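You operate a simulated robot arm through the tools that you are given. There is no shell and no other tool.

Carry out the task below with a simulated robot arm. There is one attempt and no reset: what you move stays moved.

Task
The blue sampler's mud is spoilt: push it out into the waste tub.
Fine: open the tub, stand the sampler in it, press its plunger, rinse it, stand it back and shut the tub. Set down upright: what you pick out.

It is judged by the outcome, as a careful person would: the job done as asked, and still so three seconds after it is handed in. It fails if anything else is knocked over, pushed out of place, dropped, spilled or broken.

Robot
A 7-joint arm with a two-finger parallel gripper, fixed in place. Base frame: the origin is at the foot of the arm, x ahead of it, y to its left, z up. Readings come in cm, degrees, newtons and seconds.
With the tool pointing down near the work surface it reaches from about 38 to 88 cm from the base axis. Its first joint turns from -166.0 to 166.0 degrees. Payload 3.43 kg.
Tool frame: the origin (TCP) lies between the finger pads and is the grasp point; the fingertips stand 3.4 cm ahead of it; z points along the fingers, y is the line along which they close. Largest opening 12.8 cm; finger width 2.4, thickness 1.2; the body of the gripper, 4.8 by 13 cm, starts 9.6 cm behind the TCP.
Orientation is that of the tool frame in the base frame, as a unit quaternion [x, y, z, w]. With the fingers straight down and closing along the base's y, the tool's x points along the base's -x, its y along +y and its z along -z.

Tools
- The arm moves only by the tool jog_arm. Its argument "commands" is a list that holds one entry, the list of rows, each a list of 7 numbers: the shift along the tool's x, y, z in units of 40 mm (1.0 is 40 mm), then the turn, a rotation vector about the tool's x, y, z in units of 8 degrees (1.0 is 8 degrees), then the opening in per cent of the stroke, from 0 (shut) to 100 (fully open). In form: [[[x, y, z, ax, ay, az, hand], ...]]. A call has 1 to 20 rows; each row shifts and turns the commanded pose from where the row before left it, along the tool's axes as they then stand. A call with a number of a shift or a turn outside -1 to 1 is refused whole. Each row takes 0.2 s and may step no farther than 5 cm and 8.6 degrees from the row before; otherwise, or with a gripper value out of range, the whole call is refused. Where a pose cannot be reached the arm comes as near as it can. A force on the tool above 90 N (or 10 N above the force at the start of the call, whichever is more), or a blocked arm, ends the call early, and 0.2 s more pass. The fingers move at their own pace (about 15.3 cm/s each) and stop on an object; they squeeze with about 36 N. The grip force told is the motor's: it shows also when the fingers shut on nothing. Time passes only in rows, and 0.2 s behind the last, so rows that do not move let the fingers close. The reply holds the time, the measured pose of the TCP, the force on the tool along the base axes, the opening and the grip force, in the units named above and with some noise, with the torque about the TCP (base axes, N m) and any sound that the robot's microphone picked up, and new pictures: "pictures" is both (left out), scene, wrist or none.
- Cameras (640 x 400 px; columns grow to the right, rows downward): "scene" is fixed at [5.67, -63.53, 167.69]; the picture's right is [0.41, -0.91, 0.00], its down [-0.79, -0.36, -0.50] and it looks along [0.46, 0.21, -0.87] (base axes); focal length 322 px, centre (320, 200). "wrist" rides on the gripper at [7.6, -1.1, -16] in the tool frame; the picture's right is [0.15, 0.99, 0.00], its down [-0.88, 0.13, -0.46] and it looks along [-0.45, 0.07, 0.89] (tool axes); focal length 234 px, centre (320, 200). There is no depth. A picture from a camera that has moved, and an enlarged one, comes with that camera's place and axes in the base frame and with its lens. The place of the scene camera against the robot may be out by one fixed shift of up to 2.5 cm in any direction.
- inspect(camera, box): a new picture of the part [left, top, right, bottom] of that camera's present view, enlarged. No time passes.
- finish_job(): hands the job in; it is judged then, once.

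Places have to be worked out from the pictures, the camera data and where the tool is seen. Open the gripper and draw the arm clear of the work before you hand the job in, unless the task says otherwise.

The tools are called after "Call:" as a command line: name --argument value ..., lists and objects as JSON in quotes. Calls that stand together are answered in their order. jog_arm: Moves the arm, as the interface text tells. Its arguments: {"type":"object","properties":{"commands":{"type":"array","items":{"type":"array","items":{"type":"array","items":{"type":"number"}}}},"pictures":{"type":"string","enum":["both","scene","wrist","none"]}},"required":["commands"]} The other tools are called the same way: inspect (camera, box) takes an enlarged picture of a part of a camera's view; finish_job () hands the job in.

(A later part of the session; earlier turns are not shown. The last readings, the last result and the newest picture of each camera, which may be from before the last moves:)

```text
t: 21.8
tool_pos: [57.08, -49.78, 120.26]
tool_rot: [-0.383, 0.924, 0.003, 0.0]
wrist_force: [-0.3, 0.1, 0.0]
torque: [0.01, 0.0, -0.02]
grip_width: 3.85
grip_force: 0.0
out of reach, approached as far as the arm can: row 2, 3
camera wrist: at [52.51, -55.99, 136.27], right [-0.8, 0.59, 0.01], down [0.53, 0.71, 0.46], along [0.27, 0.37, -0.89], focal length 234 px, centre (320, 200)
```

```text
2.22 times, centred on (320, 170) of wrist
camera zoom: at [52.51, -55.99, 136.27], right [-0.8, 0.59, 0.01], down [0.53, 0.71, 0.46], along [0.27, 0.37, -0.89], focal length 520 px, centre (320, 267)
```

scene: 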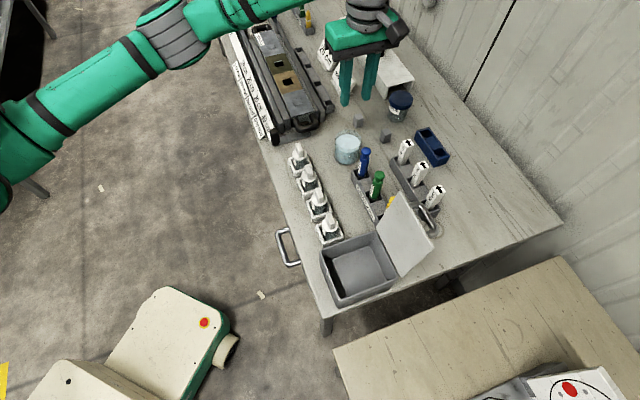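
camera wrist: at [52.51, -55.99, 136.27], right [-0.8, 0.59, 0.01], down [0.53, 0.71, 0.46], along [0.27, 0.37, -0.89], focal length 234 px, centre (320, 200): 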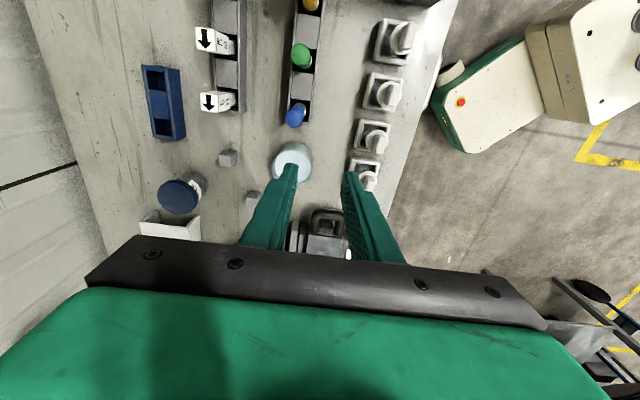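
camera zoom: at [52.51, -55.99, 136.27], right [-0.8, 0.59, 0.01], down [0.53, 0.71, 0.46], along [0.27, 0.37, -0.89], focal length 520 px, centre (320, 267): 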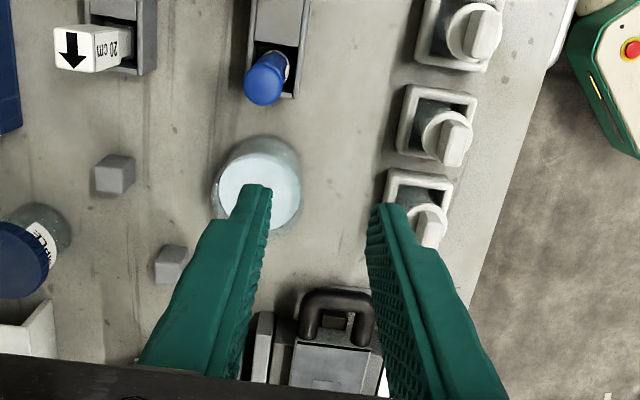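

The blue sampler's cap, the water jar and the open tub are all visible. I move nearly over the blue sampler and lower, to get its height and exact position.

Call:
jog_arm --commands '[[[0.35, -0.46, 0.6, 0, 0, 0, 50], [0.35, -0.46, 0.6, 0, 0, 0, 50], [0, 0, 0, 0, 0, 0, 50]]]' --pictures "both"

Call:
inspect --camera "wrist" --box '[200, 60, 440, 260]'

Call:
inspect --camera "scene" --box '[300, 80, 460, 320]'

```text
t: 22.6
tool_pos: [57.41, -54.65, 115.63]
tool_rot: [-0.384, 0.923, 0.002, -0.001]
wrist_force: [-0.1, -0.3, 0.1]
torque: [0.04, -0.03, 0.02]
grip_width: 6.39
grip_force: 0.1
camera wrist: at [52.86, -60.82, 131.6], right [-0.8, 0.59, 0.0], down [0.53, 0.71, 0.46], along [0.27, 0.37, -0.89], focal length 234 px, centre (320, 200)
```

scene: 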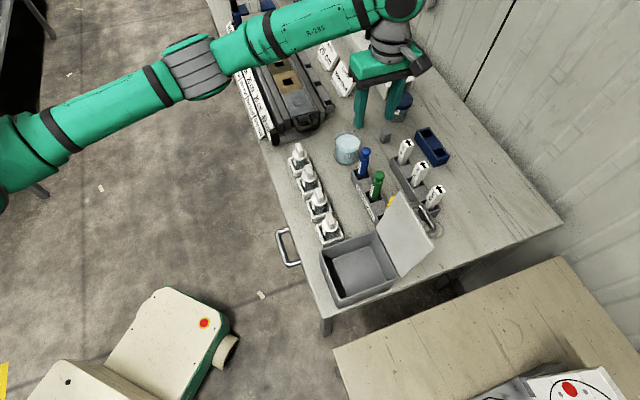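
wrist: 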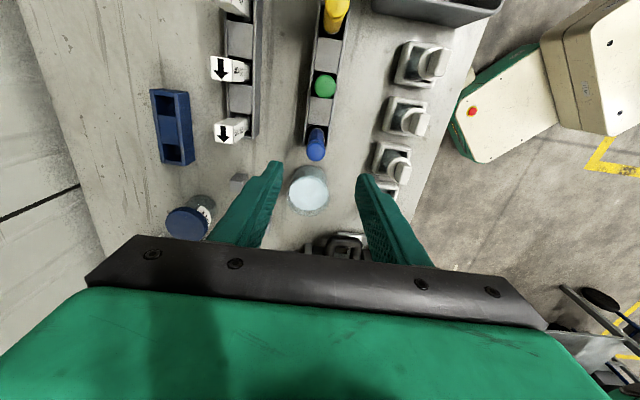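

```text
2.00 times, centred on (320, 160) of wrist
camera zoom: at [52.86, -60.82, 131.6], right [-0.8, 0.59, 0.0], down [0.53, 0.71, 0.46], along [0.27, 0.37, -0.89], focal length 468 px, centre (320, 280)
```

zoom: 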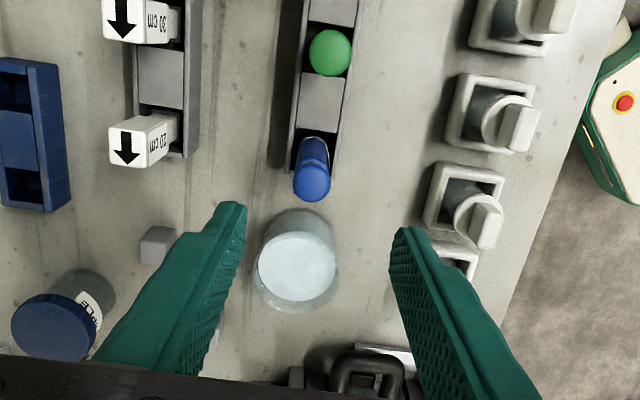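

```text
1.67 times, centred on (380, 200) of scene
camera zoom: at [5.67, -63.53, 167.69], right [0.41, -0.91, 0.0], down [-0.79, -0.36, -0.5], along [0.46, 0.21, -0.87], focal length 537 px, centre (220, 200)
```

zoom: 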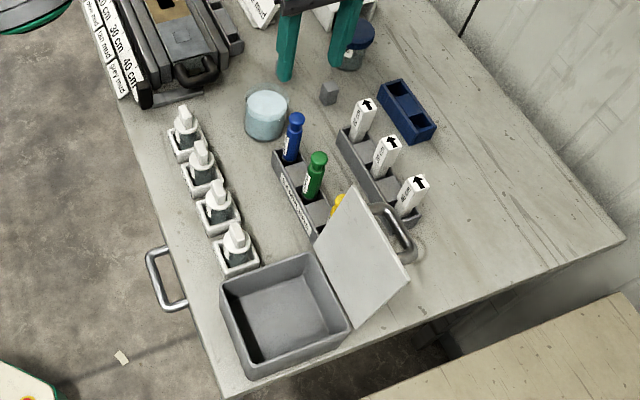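

The blue cap top is at about (58.35,-54.15), z≈100, and the table is at about z≈86. I zoom in on the blue sampler, the rack and the jar from the scene camera to see their shape.

Call:
inspect --camera "scene" --box '[330, 125, 400, 235]'

Call:
inspect --camera "scene" --box '[310, 190, 440, 310]'

Call:
inspect --camera "wrist" --box '[280, 60, 360, 140]'

Call:
inspect --camera "wrist" --box '[270, 110, 370, 220]'

```text
3.64 times, centred on (365, 180) of scene
camera zoom: at [5.67, -63.53, 167.69], right [0.41, -0.91, 0.0], down [-0.79, -0.36, -0.5], along [0.46, 0.21, -0.87], focal length 1172 px, centre (156, 273)
```

zoom: 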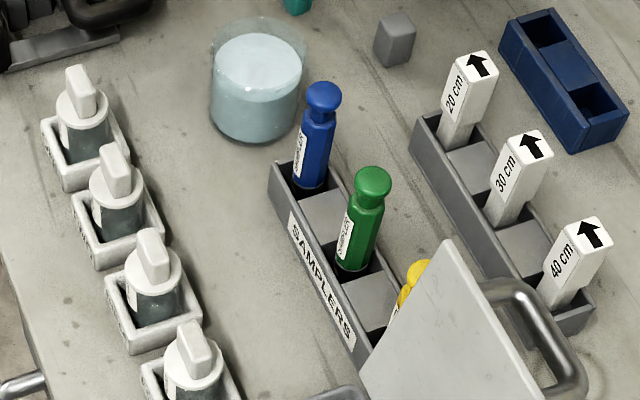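

```text
3.33 times, centred on (375, 250) of scene
camera zoom: at [5.67, -63.53, 167.69], right [0.41, -0.91, 0.0], down [-0.79, -0.36, -0.5], along [0.46, 0.21, -0.87], focal length 1074 px, centre (137, 33)
```

zoom: 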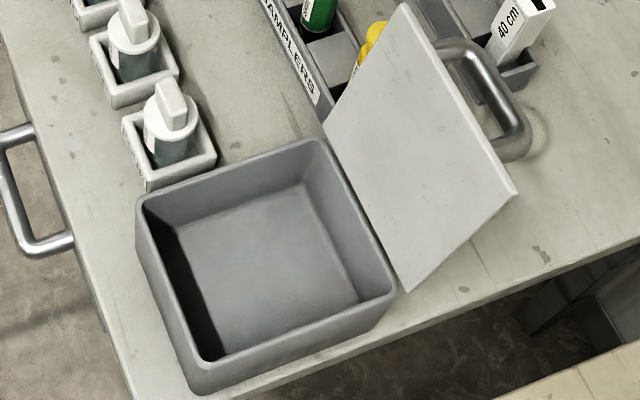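

```text
5.00 times, centred on (320, 100) of wrist
camera zoom: at [52.86, -60.82, 131.6], right [-0.8, 0.59, 0.0], down [0.53, 0.71, 0.46], along [0.27, 0.37, -0.89], focal length 1171 px, centre (320, 700)
```

zoom: 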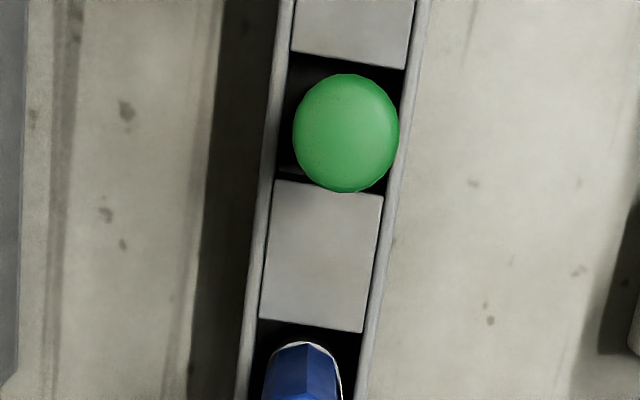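

```text
3.64 times, centred on (320, 165) of wrist
camera zoom: at [52.86, -60.82, 131.6], right [-0.8, 0.59, 0.0], down [0.53, 0.71, 0.46], along [0.27, 0.37, -0.89], focal length 852 px, centre (320, 327)
```

zoom: 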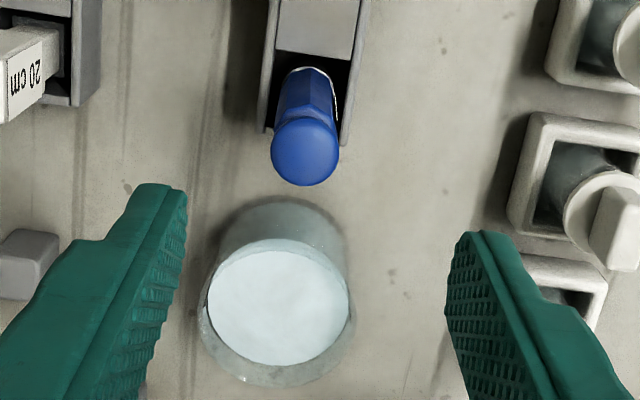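

The blue cap is 2.5 cm wide and centred at about (58.35,-54.15). The neck is near z≈97 and the rack top near z≈89. I line up over it and lower until the fingertips are just above the cap, to check alignment.

Call:
jog_arm --commands '[[[-0.255, -0.08, 0, 0, 0, 0, 45], [0, 0, 0.9, 0, 0, 0, 45], [0, 0, 0.9, 0, 0, 0, 45], [0, 0, 0.8, 0, 0, 0, 45], [0, 0, 0, 0, 0, 0, 45]]]' --pictures "both"

Call:
inspect --camera "wrist" --box '[240, 100, 400, 260]'

Call:
inspect --camera "scene" --box '[310, 90, 430, 210]'

```text
t: 23.8
tool_pos: [58.28, -54.01, 105.2]
tool_rot: [-0.383, 0.924, 0.003, -0.001]
wrist_force: [-0.1, 0.3, -0.1]
torque: [0.01, -0.02, 0.0]
grip_width: 5.77
grip_force: 0.0
camera wrist: at [53.71, -60.16, 121.14], right [-0.8, 0.6, 0.0], down [0.53, 0.71, 0.46], along [0.27, 0.37, -0.89], focal length 234 px, centre (320, 200)
```

scene: 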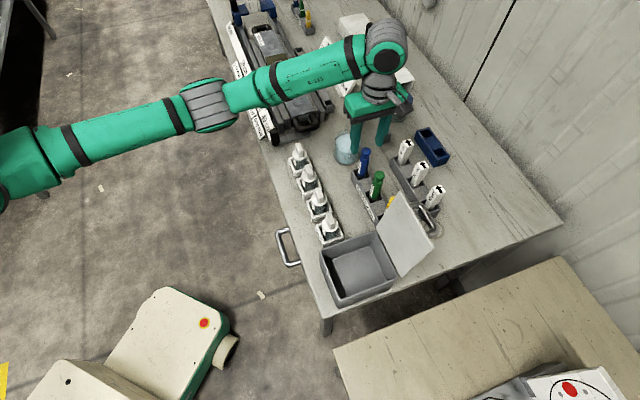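
wrist: 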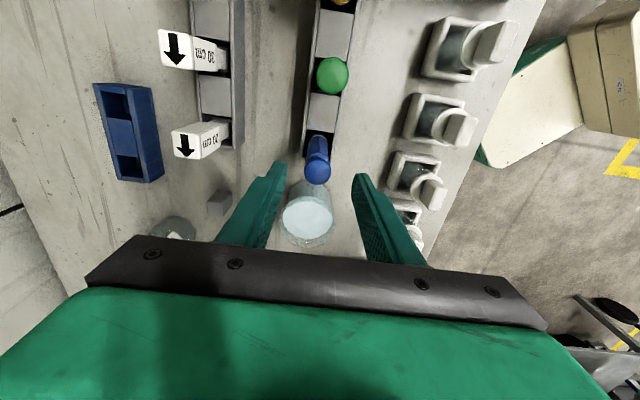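

```text
2.50 times, centred on (320, 180) of wrist
camera zoom: at [53.71, -60.16, 121.14], right [-0.8, 0.6, 0.0], down [0.53, 0.71, 0.46], along [0.27, 0.37, -0.89], focal length 585 px, centre (320, 250)
```

zoom: 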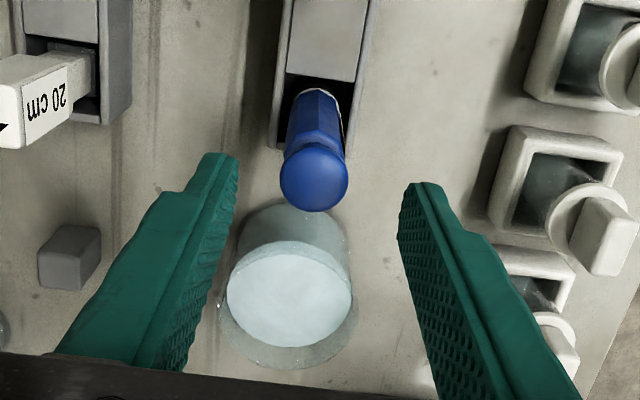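

```text
3.33 times, centred on (370, 150) of scene
camera zoom: at [5.67, -63.53, 167.69], right [0.41, -0.91, 0.0], down [-0.79, -0.36, -0.5], along [0.46, 0.21, -0.87], focal length 1074 px, centre (153, 367)
```

zoom: 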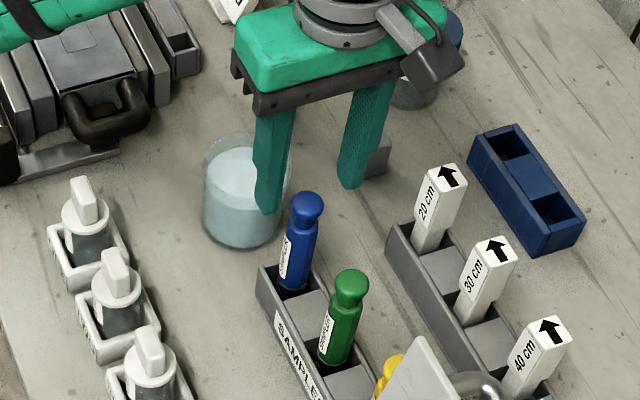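

The cap sits centred between the fingers and its top is at about z≈101. I descend to body height, with the fingertips at about z≈91 above the rack wall.

Call:
jog_arm --commands '[[[0.05, -0.02, 0.7, 0, 0, 0, 45], [0, 0, 0.7, 0, 0, 0, 45], [0, 0, 0.7, 0, 0, 0, 45], [0, 0, 0.55, 0, 0, 0, 45], [0, 0, 0, 0, 0, 0, 45]]]' --pictures "both"

Call:
inspect --camera "wrist" --box '[240, 100, 400, 260]'

Call:
inspect --camera "scene" --box '[310, 90, 430, 210]'

```text
t: 25.0
tool_pos: [58.2, -54.12, 94.59]
tool_rot: [-0.382, 0.924, 0.003, 0.0]
wrist_force: [0.0, 0.8, -0.1]
torque: [-0.01, -0.02, 0.0]
grip_width: 5.77
grip_force: 0.0
camera wrist: at [53.79, -60.36, 110.53], right [-0.8, 0.6, 0.01], down [0.53, 0.71, 0.46], along [0.27, 0.37, -0.89], focal length 234 px, centre (320, 200)
```

scene: 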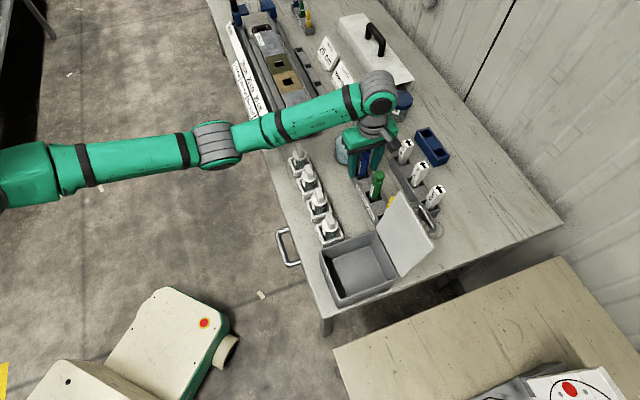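
wrist: 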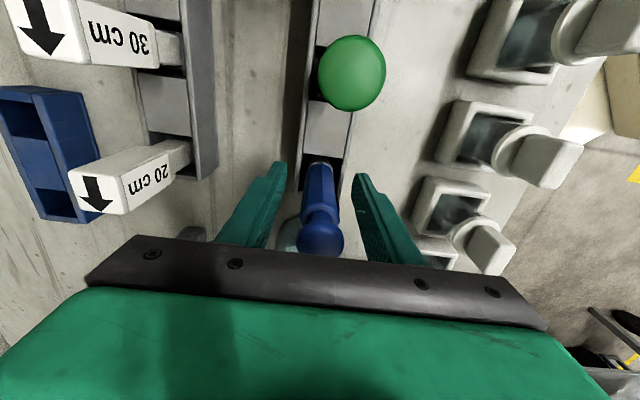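

```text
2.50 times, centred on (320, 180) of wrist
camera zoom: at [53.79, -60.36, 110.53], right [-0.8, 0.6, 0.01], down [0.53, 0.71, 0.46], along [0.27, 0.37, -0.89], focal length 585 px, centre (320, 250)
```

zoom: 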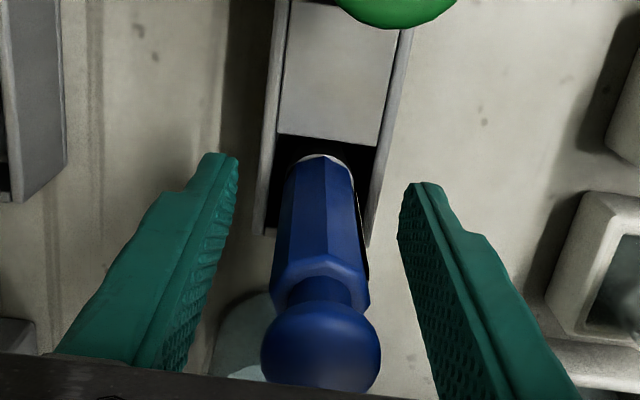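

```text
3.33 times, centred on (370, 150) of scene
camera zoom: at [5.67, -63.53, 167.69], right [0.41, -0.91, 0.0], down [-0.79, -0.36, -0.5], along [0.46, 0.21, -0.87], focal length 1074 px, centre (153, 367)
```

zoom: 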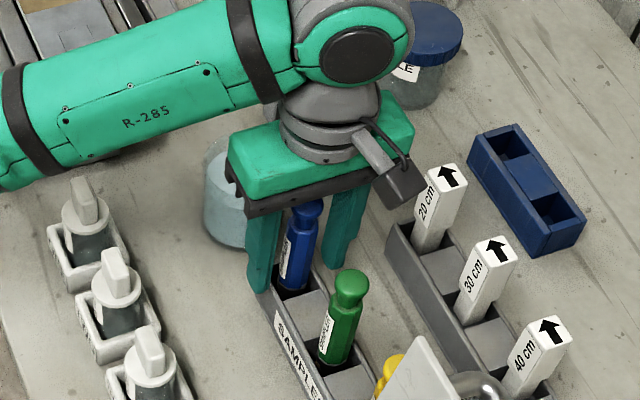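

The hexagonal body is centred between the fingers and the TCP is at upper-body height. I close the grip.

Call:
jog_arm --commands '[[[0, 0, 0, 0, 0, 0, 0], [0, 0, 0, 0, 0, 0, 0], [0, 0, 0, 0, 0, 0, 0]]]' --pictures "wrist"

Call:
inspect --camera "wrist" --box '[240, 100, 400, 260]'

```text
t: 25.8
tool_pos: [58.35, -54.21, 94.63]
tool_rot: [-0.382, 0.924, 0.002, 0.0]
wrist_force: [0.6, -0.7, 1.2]
torque: [0.02, 0.0, 0.0]
grip_width: 2.33
grip_force: 36.1
camera wrist: at [53.8, -60.36, 110.54], right [-0.8, 0.6, 0.01], down [0.53, 0.71, 0.46], along [0.27, 0.37, -0.89], focal length 234 px, centre (320, 200)
```

wrist: 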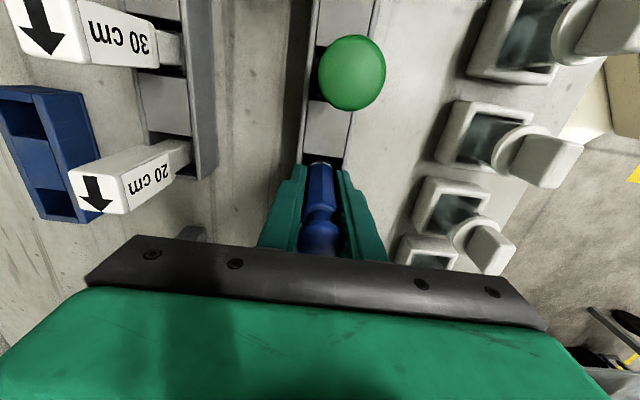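

```text
2.50 times, centred on (320, 180) of wrist
camera zoom: at [53.8, -60.36, 110.54], right [-0.8, 0.6, 0.01], down [0.53, 0.71, 0.46], along [0.27, 0.37, -0.89], focal length 585 px, centre (320, 250)
```

zoom: 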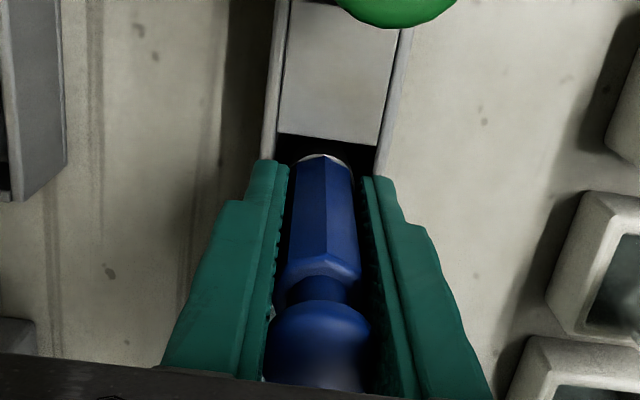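

The grip width is 2.33 cm. I check whether the pads hold the body or only the knob.

Call:
inspect --camera "wrist" --box '[290, 150, 350, 260]'

Call:
inspect --camera "scene" --box '[335, 120, 405, 190]'

```text
3.64 times, centred on (320, 205) of wrist
camera zoom: at [53.8, -60.36, 110.54], right [-0.8, 0.6, 0.01], down [0.53, 0.71, 0.46], along [0.27, 0.37, -0.89], focal length 852 px, centre (320, 182)
```

zoom: 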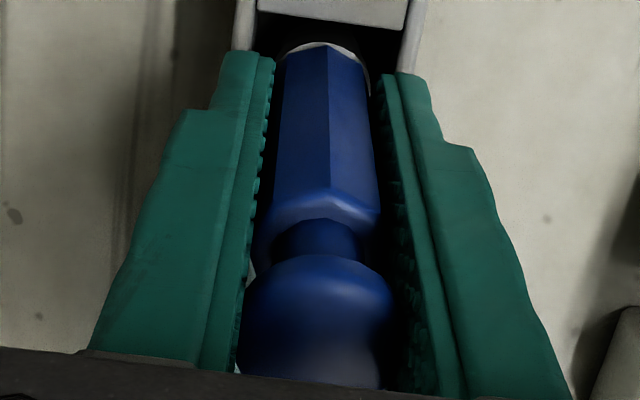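

```text
5.71 times, centred on (370, 155) of scene
camera zoom: at [5.67, -63.53, 167.69], right [0.41, -0.91, 0.0], down [-0.79, -0.36, -0.5], along [0.46, 0.21, -0.87], focal length 1841 px, centre (34, 457)
```

zoom: 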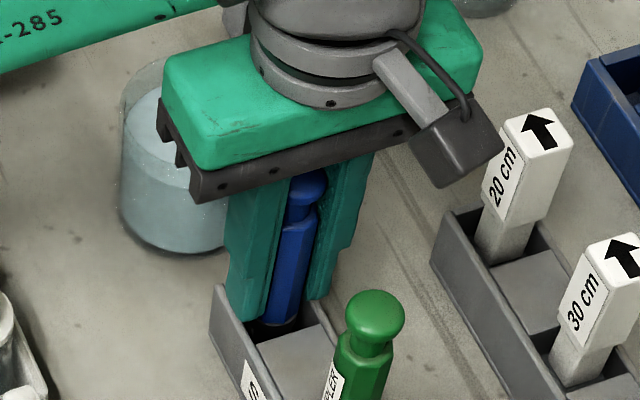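

The pads close on the body and the knob, which are about equal in width. I lift 3 cm and check that the whole sampler comes up.

Call:
jog_arm --commands '[[[0, 0, -0.25, 0, 0, 0, 0], [0, 0, -0.25, 0, 0, 0, 0], [0, 0, -0.25, 0, 0, 0, 0]]]' --pictures "both"

Call:
inspect --camera "wrist" --box '[260, 100, 380, 260]'

Call:
inspect --camera "scene" --box '[335, 120, 405, 190]'

```text
t: 26.6
tool_pos: [58.3, -54.17, 97.64]
tool_rot: [-0.384, 0.923, 0.003, 0.0]
wrist_force: [-0.3, -0.6, -0.4]
torque: [-0.02, 0.01, -0.01]
grip_width: 2.32
grip_force: 36.3
camera wrist: at [53.72, -60.4, 113.58], right [-0.8, 0.6, 0.01], down [0.53, 0.71, 0.46], along [0.27, 0.37, -0.89], focal length 234 px, centre (320, 200)
```

scene: 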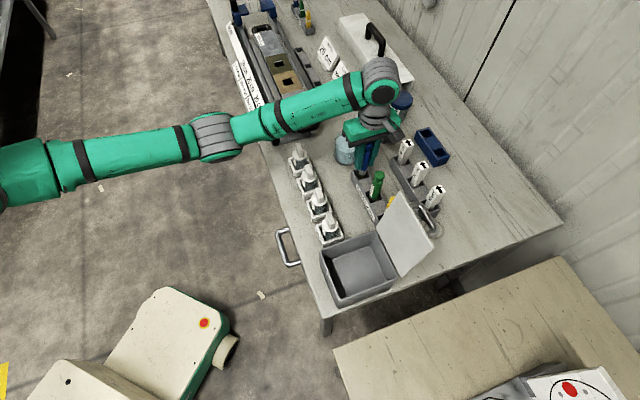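
wrist: 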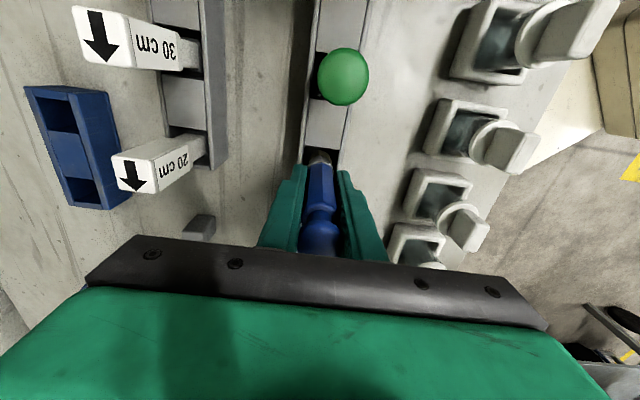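

```text
2.50 times, centred on (320, 180) of wrist
camera zoom: at [53.72, -60.4, 113.58], right [-0.8, 0.6, 0.01], down [0.53, 0.71, 0.46], along [0.27, 0.37, -0.89], focal length 585 px, centre (320, 250)
```

zoom: 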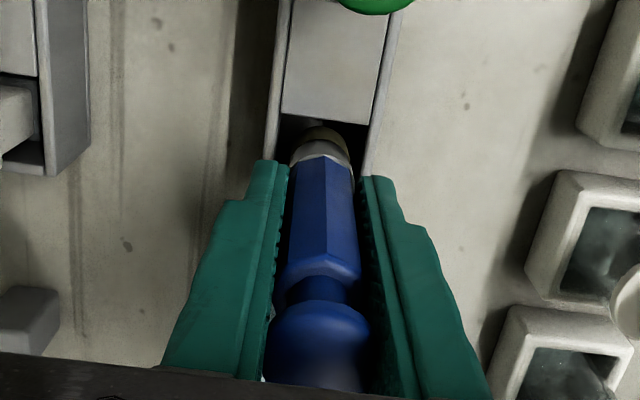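

```text
5.71 times, centred on (370, 155) of scene
camera zoom: at [5.67, -63.53, 167.69], right [0.41, -0.91, 0.0], down [-0.79, -0.36, -0.5], along [0.46, 0.21, -0.87], focal length 1841 px, centre (34, 457)
```

zoom: 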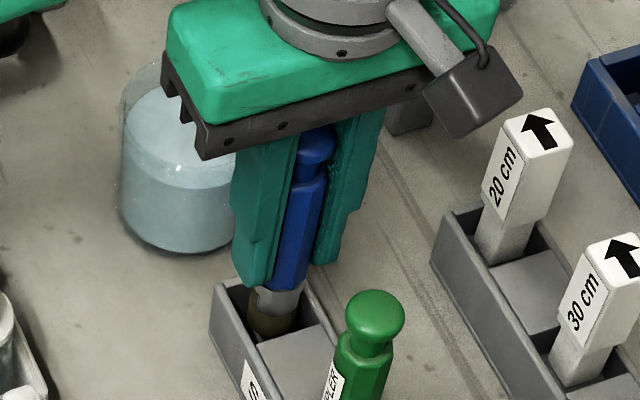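

The whole sampler comes up, with mud visible in its clear tip. I lift high enough to clear everything, then move toward the robot side and away from the other samplers.

Call:
jog_arm --commands '[[[0, 0, -0.6, 0, 0, 0, 0], [0, 0, -0.8, 0, 0, 0, 0], [0, 0, -0.8, 0, 0, 0, 0], [0, 0, -0.8, 0, 0, 0, 0], [0, 0.3, -0.3, 0, 0, 0, 0], [0, 0.6, 0, 0, 0, 0, 0], [0, 0.6, 0, 0, 0, 0, 0], [0, 0.6, 0, 0, 0, 0, 0], [0, 0.6, 0, 0, 0, 0, 0], [0, 0.5, 0, 0, 0, 0, 0], [0, 0.3, 0, 0, 0, 0, 0]]]' --pictures "both"

```text
t: 29.0
tool_pos: [48.18, -44.56, 111.01]
tool_rot: [-0.382, 0.924, 0.003, -0.001]
wrist_force: [0.6, -0.4, -0.2]
torque: [-0.03, -0.02, 0.05]
grip_width: 2.33
grip_force: 35.7
camera wrist: at [43.7, -50.77, 126.89], right [-0.8, 0.6, 0.0], down [0.53, 0.71, 0.46], along [0.27, 0.37, -0.89], focal length 234 px, centre (320, 200)
```

scene: 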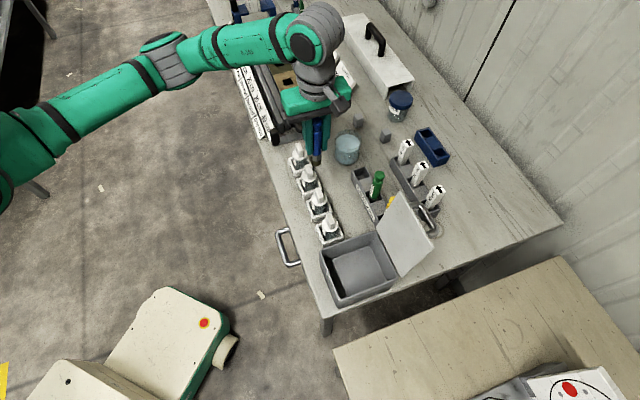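
wrist: 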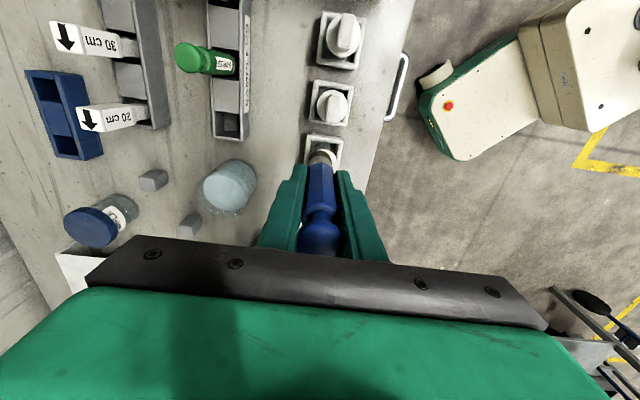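

The sampler hangs straight, clear above the bottles. I raise it a bit more and carry it along to above the tub.

Call:
jog_arm --commands '[[[0, 0, -0.6, 0, 0, 0, 0], [0.4, 0, -0.6, 0, 0, 0, 0], [0.7, 0, 0, 0, 0, 0, 0], [0.7, 0, 0, 0, 0, 0, 0], [0.7, 0, 0, 0, 0, 0, 0], [0.7, 0, 0, 0, 0, 0, 0], [0.7, 0, 0, 0, 0, 0, 0], [0.7, 0, 0, 0, 0, 0, 0], [0.7, 0, 0, 0, 0, 0, 0], [0.6, 0, 0, 0, 0, 0, 0], [0.3, 0, 0, 0, 0, 0, 0]]]' --pictures "both"

Call:
inspect --camera "wrist" --box '[220, 60, 420, 260]'

Call:
inspect --camera "scene" --box '[290, 190, 450, 320]'

```text
t: 31.4
tool_pos: [30.87, -62.31, 115.79]
tool_rot: [-0.384, 0.924, 0.002, -0.001]
wrist_force: [-0.7, 0.2, -1.4]
torque: [-0.03, 0.03, -0.04]
grip_width: 2.35
grip_force: 36.0
camera wrist: at [26.38, -68.35, 131.63], right [-0.8, 0.59, 0.01], down [0.53, 0.71, 0.46], along [0.27, 0.37, -0.89], focal length 234 px, centre (320, 200)
```

scene: 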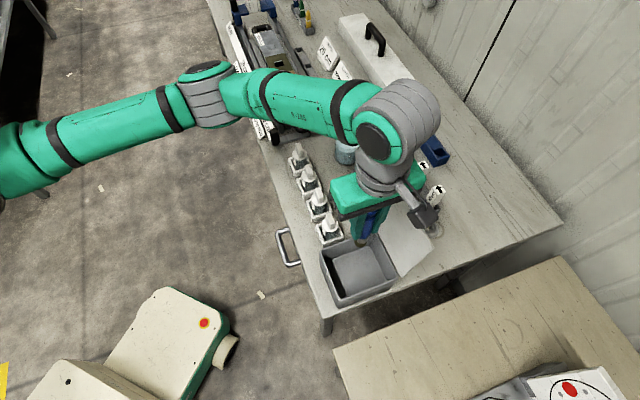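
wrist: 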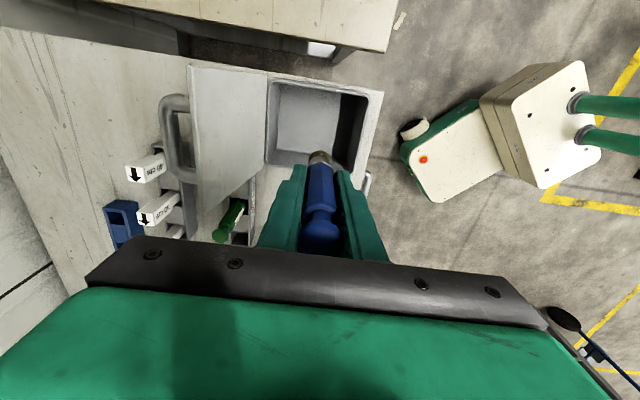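

```text
2.00 times, centred on (320, 160) of wrist
camera zoom: at [26.38, -68.35, 131.63], right [-0.8, 0.59, 0.01], down [0.53, 0.71, 0.46], along [0.27, 0.37, -0.89], focal length 468 px, centre (320, 280)
```

zoom: 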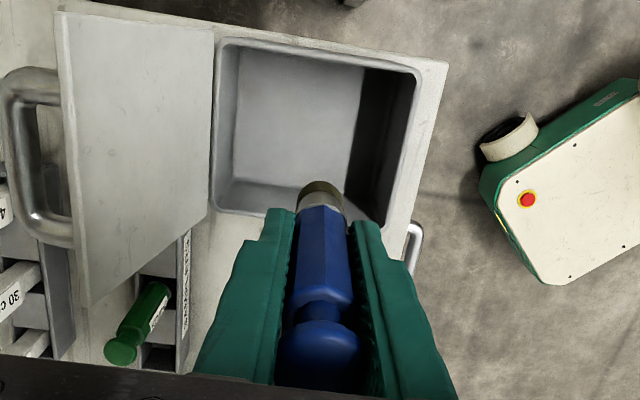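

```text
3.08 times, centred on (370, 255) of scene
camera zoom: at [5.67, -63.53, 167.69], right [0.41, -0.91, 0.0], down [-0.79, -0.36, -0.5], along [0.46, 0.21, -0.87], focal length 992 px, centre (166, 31)
```

zoom: 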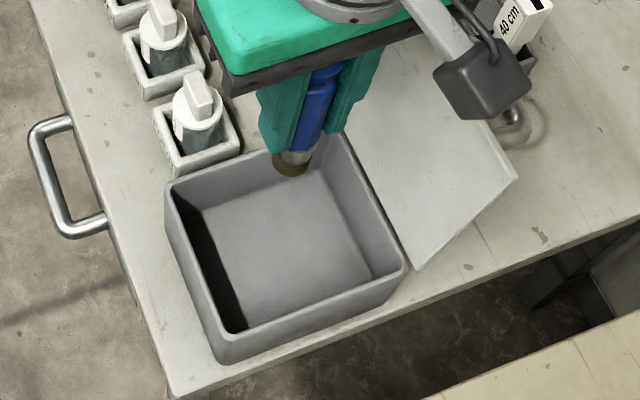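

The sampler is over the tub's middle: rim e1 -28.7 to -16.2, e2 59.2 to 74, and sampler at -22.2, 65.9. I lower it into the tub to just above the floor.

Call:
jog_arm --commands '[[[0, 0, 0.6, 0, 0, 0, 0], [0, 0, 0.8, 0, 0, 0, 0], [0, 0, 0.8, 0, 0, 0, 0], [0, 0, 0.8, 0, 0, 0, 0], [0, 0, 0.8, 0, 0, 0, 0], [0, 0, 0.6, 0, 0, 0, 0], [0, 0, 0.3, 0, 0, 0, 0], [0, 0, 0.1, 0, 0, 0, 0]]]' --pictures "both"

Call:
inspect --camera "wrist" --box '[220, 60, 420, 260]'

Call:
inspect --camera "scene" --box '[290, 190, 450, 320]'

```text
t: 33.2
tool_pos: [30.9, -62.0, 96.42]
tool_rot: [-0.383, 0.924, 0.003, -0.001]
wrist_force: [1.1, 0.0, -0.6]
torque: [-0.05, 0.09, -0.01]
grip_width: 2.34
grip_force: 36.1
camera wrist: at [26.46, -68.16, 112.35], right [-0.8, 0.59, 0.01], down [0.53, 0.71, 0.46], along [0.27, 0.37, -0.89], focal length 234 px, centre (320, 200)
```

scene: 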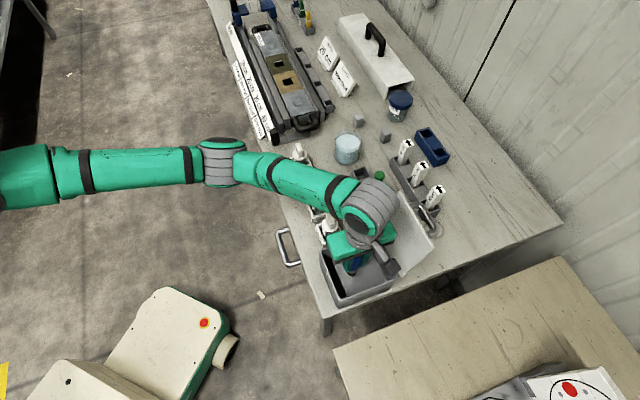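
wrist: 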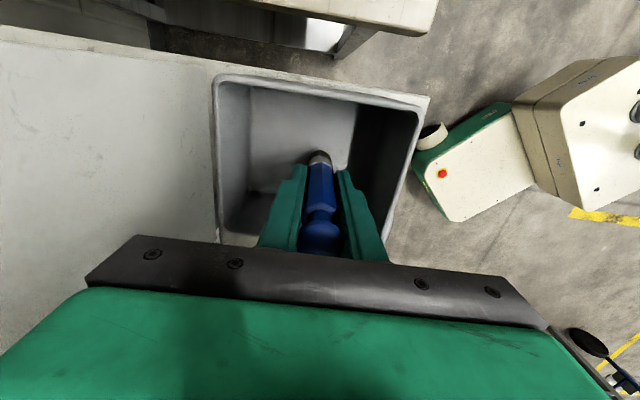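

```text
2.00 times, centred on (320, 160) of wrist
camera zoom: at [26.46, -68.16, 112.35], right [-0.8, 0.59, 0.01], down [0.53, 0.71, 0.46], along [0.27, 0.37, -0.89], focal length 468 px, centre (320, 280)
```

zoom: 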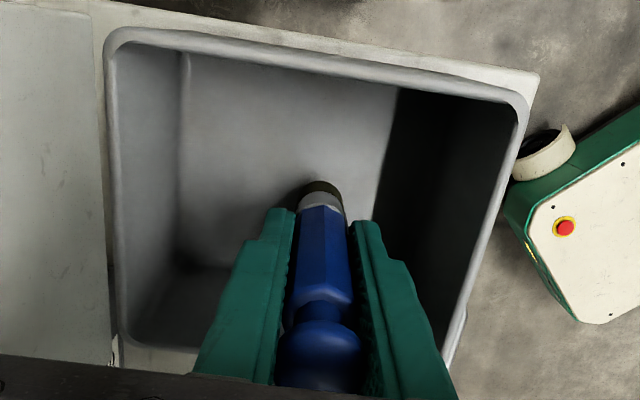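

```text
3.08 times, centred on (370, 255) of scene
camera zoom: at [5.67, -63.53, 167.69], right [0.41, -0.91, 0.0], down [-0.79, -0.36, -0.5], along [0.46, 0.21, -0.87], focal length 992 px, centre (166, 31)
```

zoom: 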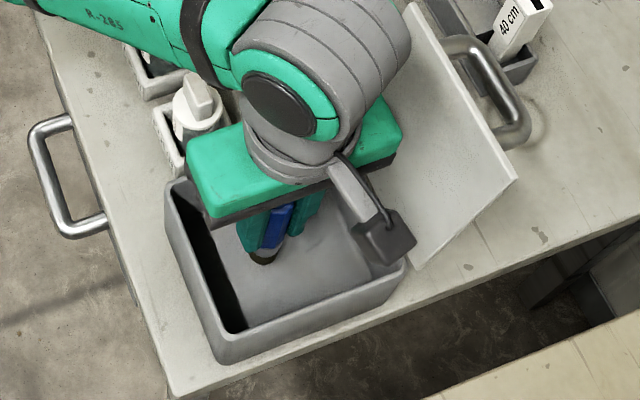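

It is inside the tub with no contact yet. I lower in small steps and watch the force.

Call:
jog_arm --commands '[[[0, 0, 0.1, 0, 0, 0, 0], [0, 0, 0.1, 0, 0, 0, 0], [0, 0, 0.1, 0, 0, 0, 0]]]' --pictures "none"

```text
t: 34.0
tool_pos: [30.74, -61.92, 95.5]
tool_rot: [-0.384, 0.923, 0.003, 0.0]
wrist_force: [-0.8, 0.6, -0.6]
torque: [-0.01, 0.06, 0.0]
grip_width: 2.33
grip_force: 35.8
```

Call:
jog_arm --commands '[[[0, 0, 0.06, 0, 0, 0, 0], [0, 0, 0.06, 0, 0, 0, 0]]]' --pictures "none"

```text
t: 34.6
tool_pos: [30.55, -62.02, 94.86]
tool_rot: [-0.383, 0.924, 0.003, 0.0]
wrist_force: [-1.3, -0.2, -0.9]
torque: [-0.01, -0.05, -0.01]
grip_width: 2.36
grip_force: 36.3
```

There is still no contact, at z≈94.9. I continue in 2 mm steps.

Call:
jog_arm --commands '[[[0, 0, 0.05, 0, 0, 0, 0], [0, 0, 0.05, 0, 0, 0, 0]]]' --pictures "none"

```text
t: 35.2
tool_pos: [30.61, -61.94, 94.67]
tool_rot: [-0.383, 0.924, 0.002, 0.0]
wrist_force: [-0.5, 1.4, 11.8]
torque: [0.2, -0.04, -0.02]
grip_width: 2.34
grip_force: 35.7
```

Contact with the tub floor at z≈94.65, with 12 N up. I relieve it slightly, then open the fingers and check that it stands.

Call:
jog_arm --commands '[[[0, 0, -0.02, 0, 0, 0, 0], [0, 0, 0, 0, 0, 0, 22], [0, 0, 0, 0, 0, 0, 30], [0, 0, 0, 0, 0, 0, 40], [0, 0, 0, 0, 0, 0, 40]]]' --pictures "both"

Call:
inspect --camera "wrist" --box '[220, 60, 420, 260]'

Call:
inspect --camera "scene" --box '[290, 190, 450, 320]'

```text
t: 36.4
tool_pos: [30.71, -62.15, 94.62]
tool_rot: [-0.382, 0.924, 0.002, 0.0]
wrist_force: [0.1, -0.4, 0.0]
torque: [-0.01, -0.02, 0.02]
grip_width: 5.14
grip_force: 0.0
camera wrist: at [26.22, -68.17, 110.45], right [-0.8, 0.6, 0.01], down [0.53, 0.71, 0.46], along [0.27, 0.37, -0.89], focal length 234 px, centre (320, 200)
```

scene: 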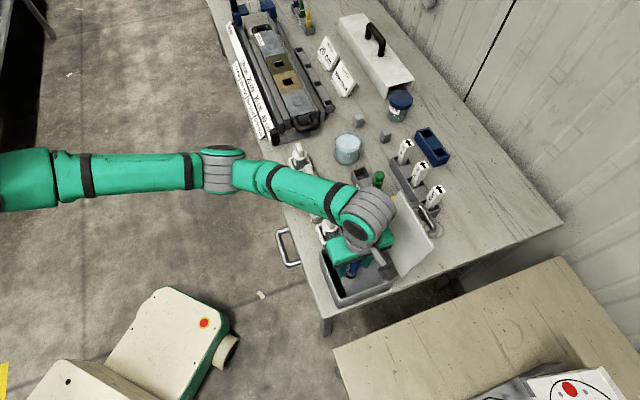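
wrist: 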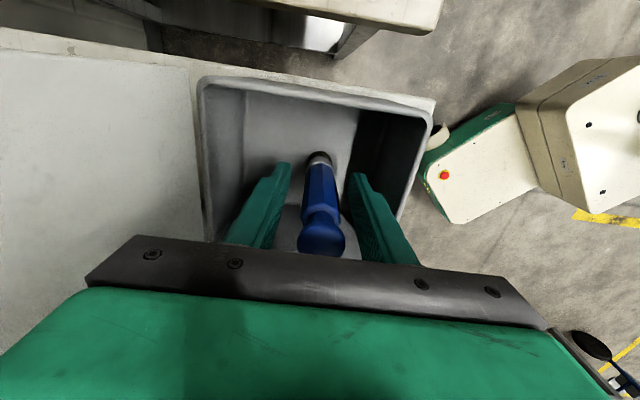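

```text
2.00 times, centred on (320, 160) of wrist
camera zoom: at [26.22, -68.17, 110.45], right [-0.8, 0.6, 0.01], down [0.53, 0.71, 0.46], along [0.27, 0.37, -0.89], focal length 468 px, centre (320, 280)
```

zoom: 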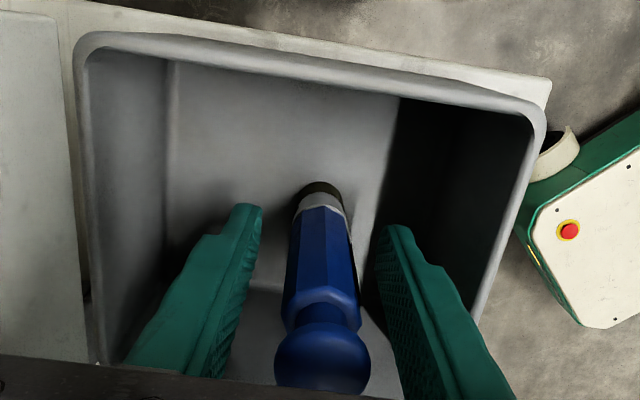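

```text
3.08 times, centred on (370, 255) of scene
camera zoom: at [5.67, -63.53, 167.69], right [0.41, -0.91, 0.0], down [-0.79, -0.36, -0.5], along [0.46, 0.21, -0.87], focal length 992 px, centre (166, 31)
```

zoom: 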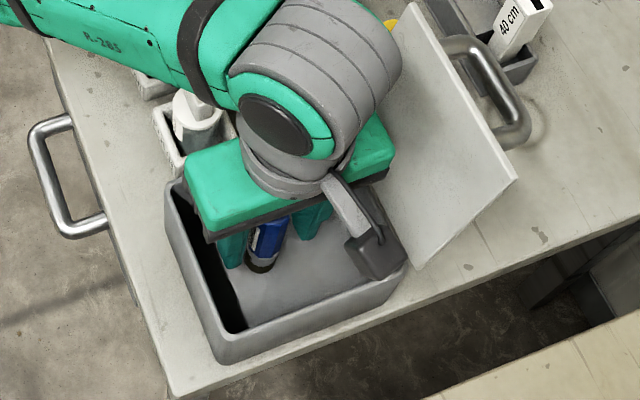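

The sampler stands by itself in the tub. I rise above its knob, close the fingers, and check alignment for pressing.

Call:
jog_arm --commands '[[[0, 0, -0.5, 0, 0, 0, 40], [0, 0, -0.9, 0, 0, 0, 40], [0, 0, -0.9, 0, 0, 0, 40], [0, 0, -0.8, 0, 0, 0, 40], [0, 0, 0, 0, 0, 0, 0], [0, 0, 0, 0, 0, 0, 0], [0, 0, 0, 0, 0, 0, 0]]]' --pictures "both"

Call:
inspect --camera "wrist" --box '[240, 100, 400, 260]'

Call:
inspect --camera "scene" --box '[290, 190, 450, 320]'

```text
t: 38.0
tool_pos: [30.95, -61.98, 106.84]
tool_rot: [-0.383, 0.924, 0.002, 0.001]
wrist_force: [0.4, 0.3, -0.3]
torque: [0.0, 0.03, 0.0]
grip_width: 0.0
grip_force: 32.7
camera wrist: at [26.48, -68.17, 122.74], right [-0.8, 0.6, 0.01], down [0.53, 0.71, 0.46], along [0.27, 0.37, -0.89], focal length 234 px, centre (320, 200)
```

scene: 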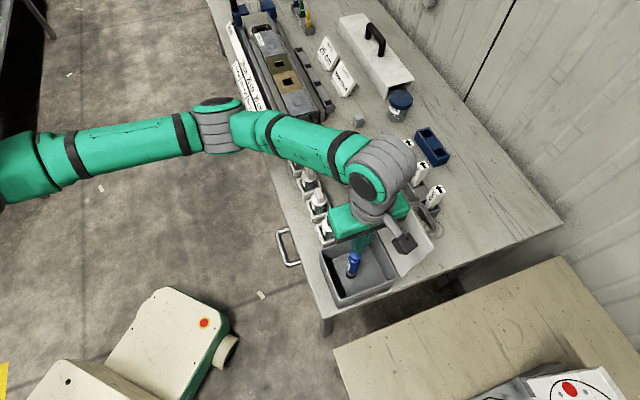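
wrist: 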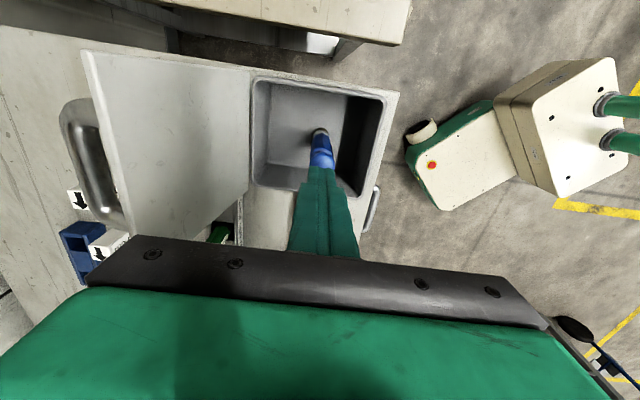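

```text
2.50 times, centred on (320, 180) of wrist
camera zoom: at [26.48, -68.17, 122.74], right [-0.8, 0.6, 0.01], down [0.53, 0.71, 0.46], along [0.27, 0.37, -0.89], focal length 585 px, centre (320, 250)
```

zoom: 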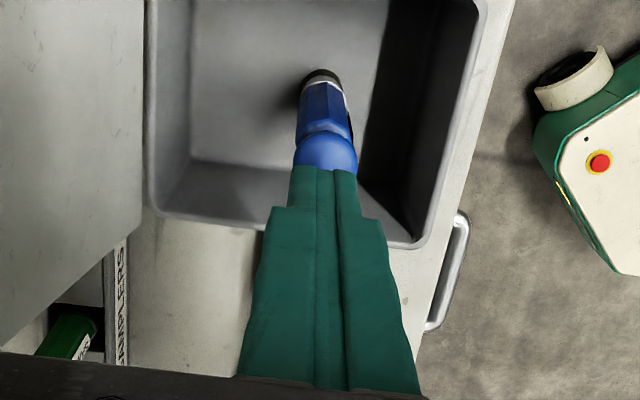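

```text
3.08 times, centred on (370, 255) of scene
camera zoom: at [5.67, -63.53, 167.69], right [0.41, -0.91, 0.0], down [-0.79, -0.36, -0.5], along [0.46, 0.21, -0.87], focal length 992 px, centre (166, 31)
```

zoom: 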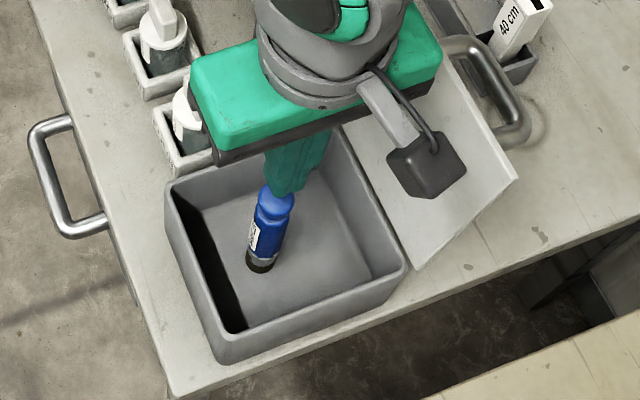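

The closed fingertips sit right above the knob. I descend slowly until they touch it.

Call:
jog_arm --commands '[[[0.03, 0, 0.15, 0, 0, 0, 0], [0, 0, 0.15, 0, 0, 0, 0], [0, 0, 0.1, 0, 0, 0, 0], [0, 0, 0.1, 0, 0, 0, 0]]]' --pictures "none"

```text
t: 39.0
tool_pos: [30.65, -62.12, 104.73]
tool_rot: [-0.383, 0.924, 0.003, 0.0]
wrist_force: [0.1, 0.0, 0.2]
torque: [-0.03, 0.0, -0.02]
grip_width: 0.01
grip_force: 33.5
```

Call:
jog_arm --commands '[[[0, 0, 0.07, 0, 0, 0, 0], [0, 0, 0.07, 0, 0, 0, 0]]]' --pictures "none"

```text
t: 39.6
tool_pos: [30.75, -62.06, 104.3]
tool_rot: [-0.383, 0.924, 0.003, 0.0]
wrist_force: [-0.3, 0.7, 0.5]
torque: [-0.01, -0.04, -0.02]
grip_width: 0.01
grip_force: 33.1
```

Still no contact; the tips are at about z≈100.9. I continue down in small steps.

Call:
jog_arm --commands '[[[0, 0, 0.07, 0, 0, 0, 0], [0, 0, 0.07, 0, 0, 0, 0], [0, 0, 0.07, 0, 0, 0, 0]]]' --pictures "wrist"

Call:
inspect --camera "scene" --box '[310, 200, 410, 290]'

```text
t: 40.4
tool_pos: [30.72, -62.03, 103.53]
tool_rot: [-0.384, 0.924, 0.002, -0.001]
wrist_force: [1.3, 0.0, 12.5]
torque: [0.07, -0.04, -0.02]
grip_width: 0.01
grip_force: 33.5
camera wrist: at [26.25, -68.28, 119.44], right [-0.8, 0.6, 0.0], down [0.53, 0.71, 0.46], along [0.27, 0.37, -0.89], focal length 234 px, centre (320, 200)
```

wrist: 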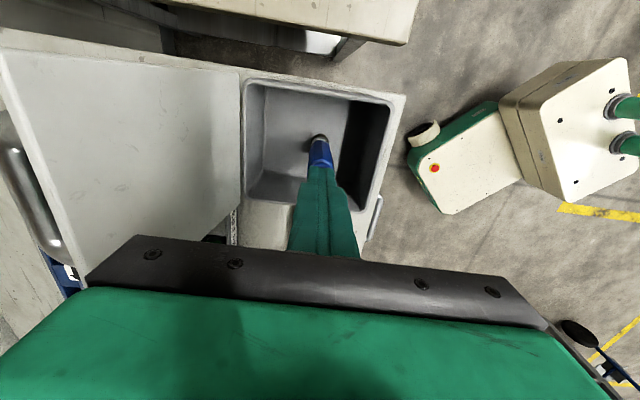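

```text
4.44 times, centred on (360, 245) of scene
camera zoom: at [5.67, -63.53, 167.69], right [0.41, -0.91, 0.0], down [-0.79, -0.36, -0.5], along [0.46, 0.21, -0.87], focal length 1432 px, centre (142, 0)
```

zoom: 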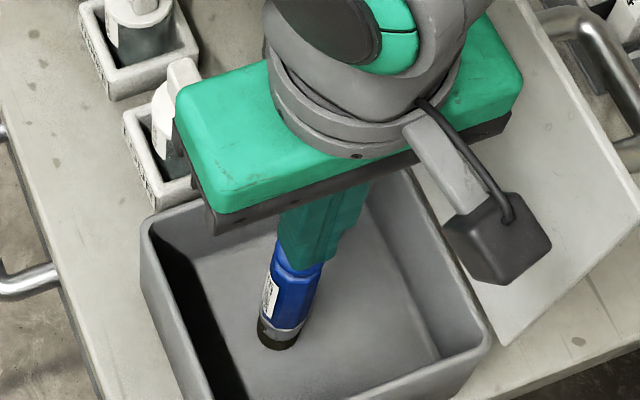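

Contact: 12.5 N on the knob with the tips at about z≈100.1. I press further down.

Call:
jog_arm --commands '[[[0, 0, 0.08, 0, 0, 0, 0], [0, 0, 0.08, 0, 0, 0, 0], [0, 0, 0.08, 0, 0, 0, 0]]]' --pictures "wrist"

Call:
inspect --camera "scene" --box '[310, 200, 410, 290]'

```text
t: 41.2
tool_pos: [30.63, -62.19, 102.82]
tool_rot: [-0.383, 0.924, 0.0, -0.001]
wrist_force: [1.0, 0.8, 34.2]
torque: [0.1, -0.16, -0.09]
grip_width: 0.0
grip_force: 32.5
camera wrist: at [26.19, -68.27, 118.74], right [-0.8, 0.6, 0.0], down [0.53, 0.71, 0.46], along [0.27, 0.37, -0.89], focal length 234 px, centre (320, 200)
```

wrist: 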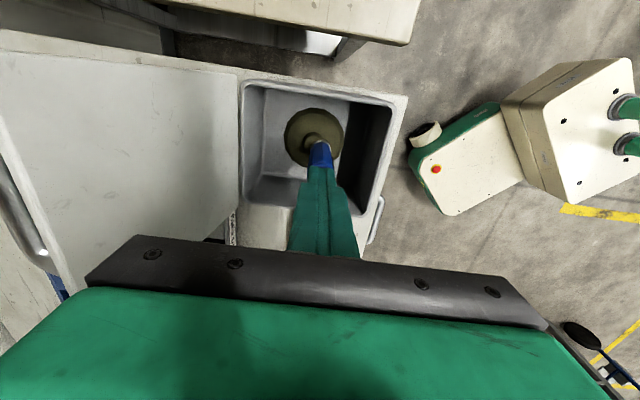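

```text
4.44 times, centred on (360, 245) of scene
camera zoom: at [5.67, -63.53, 167.69], right [0.41, -0.91, 0.0], down [-0.79, -0.36, -0.5], along [0.46, 0.21, -0.87], focal length 1432 px, centre (142, 0)
```

zoom: 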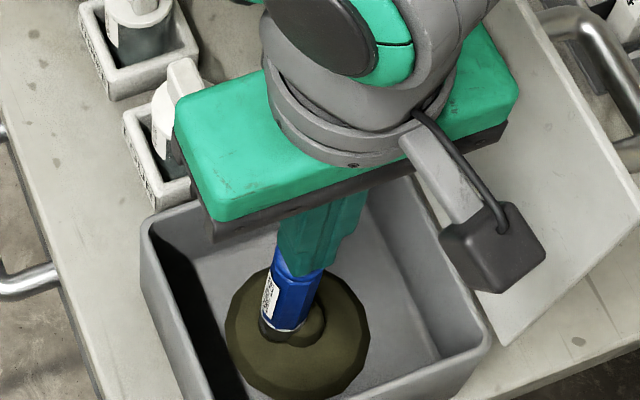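

The mud has come out onto the tub floor and the force has risen to 34 N. I press a touch more to be sure the plunger is fully home.

Call:
jog_arm --commands '[[[0, 0, 0.06, 0, 0, 0, 0], [0, 0, 0, 0, 0, 0, 0]]]' --pictures "none"

```text
t: 41.8
tool_pos: [30.67, -62.0, 102.72]
tool_rot: [-0.383, 0.924, -0.001, -0.001]
wrist_force: [3.5, 2.1, 64.8]
torque: [0.24, -0.28, -0.03]
grip_width: 0.01
grip_force: 32.9
```

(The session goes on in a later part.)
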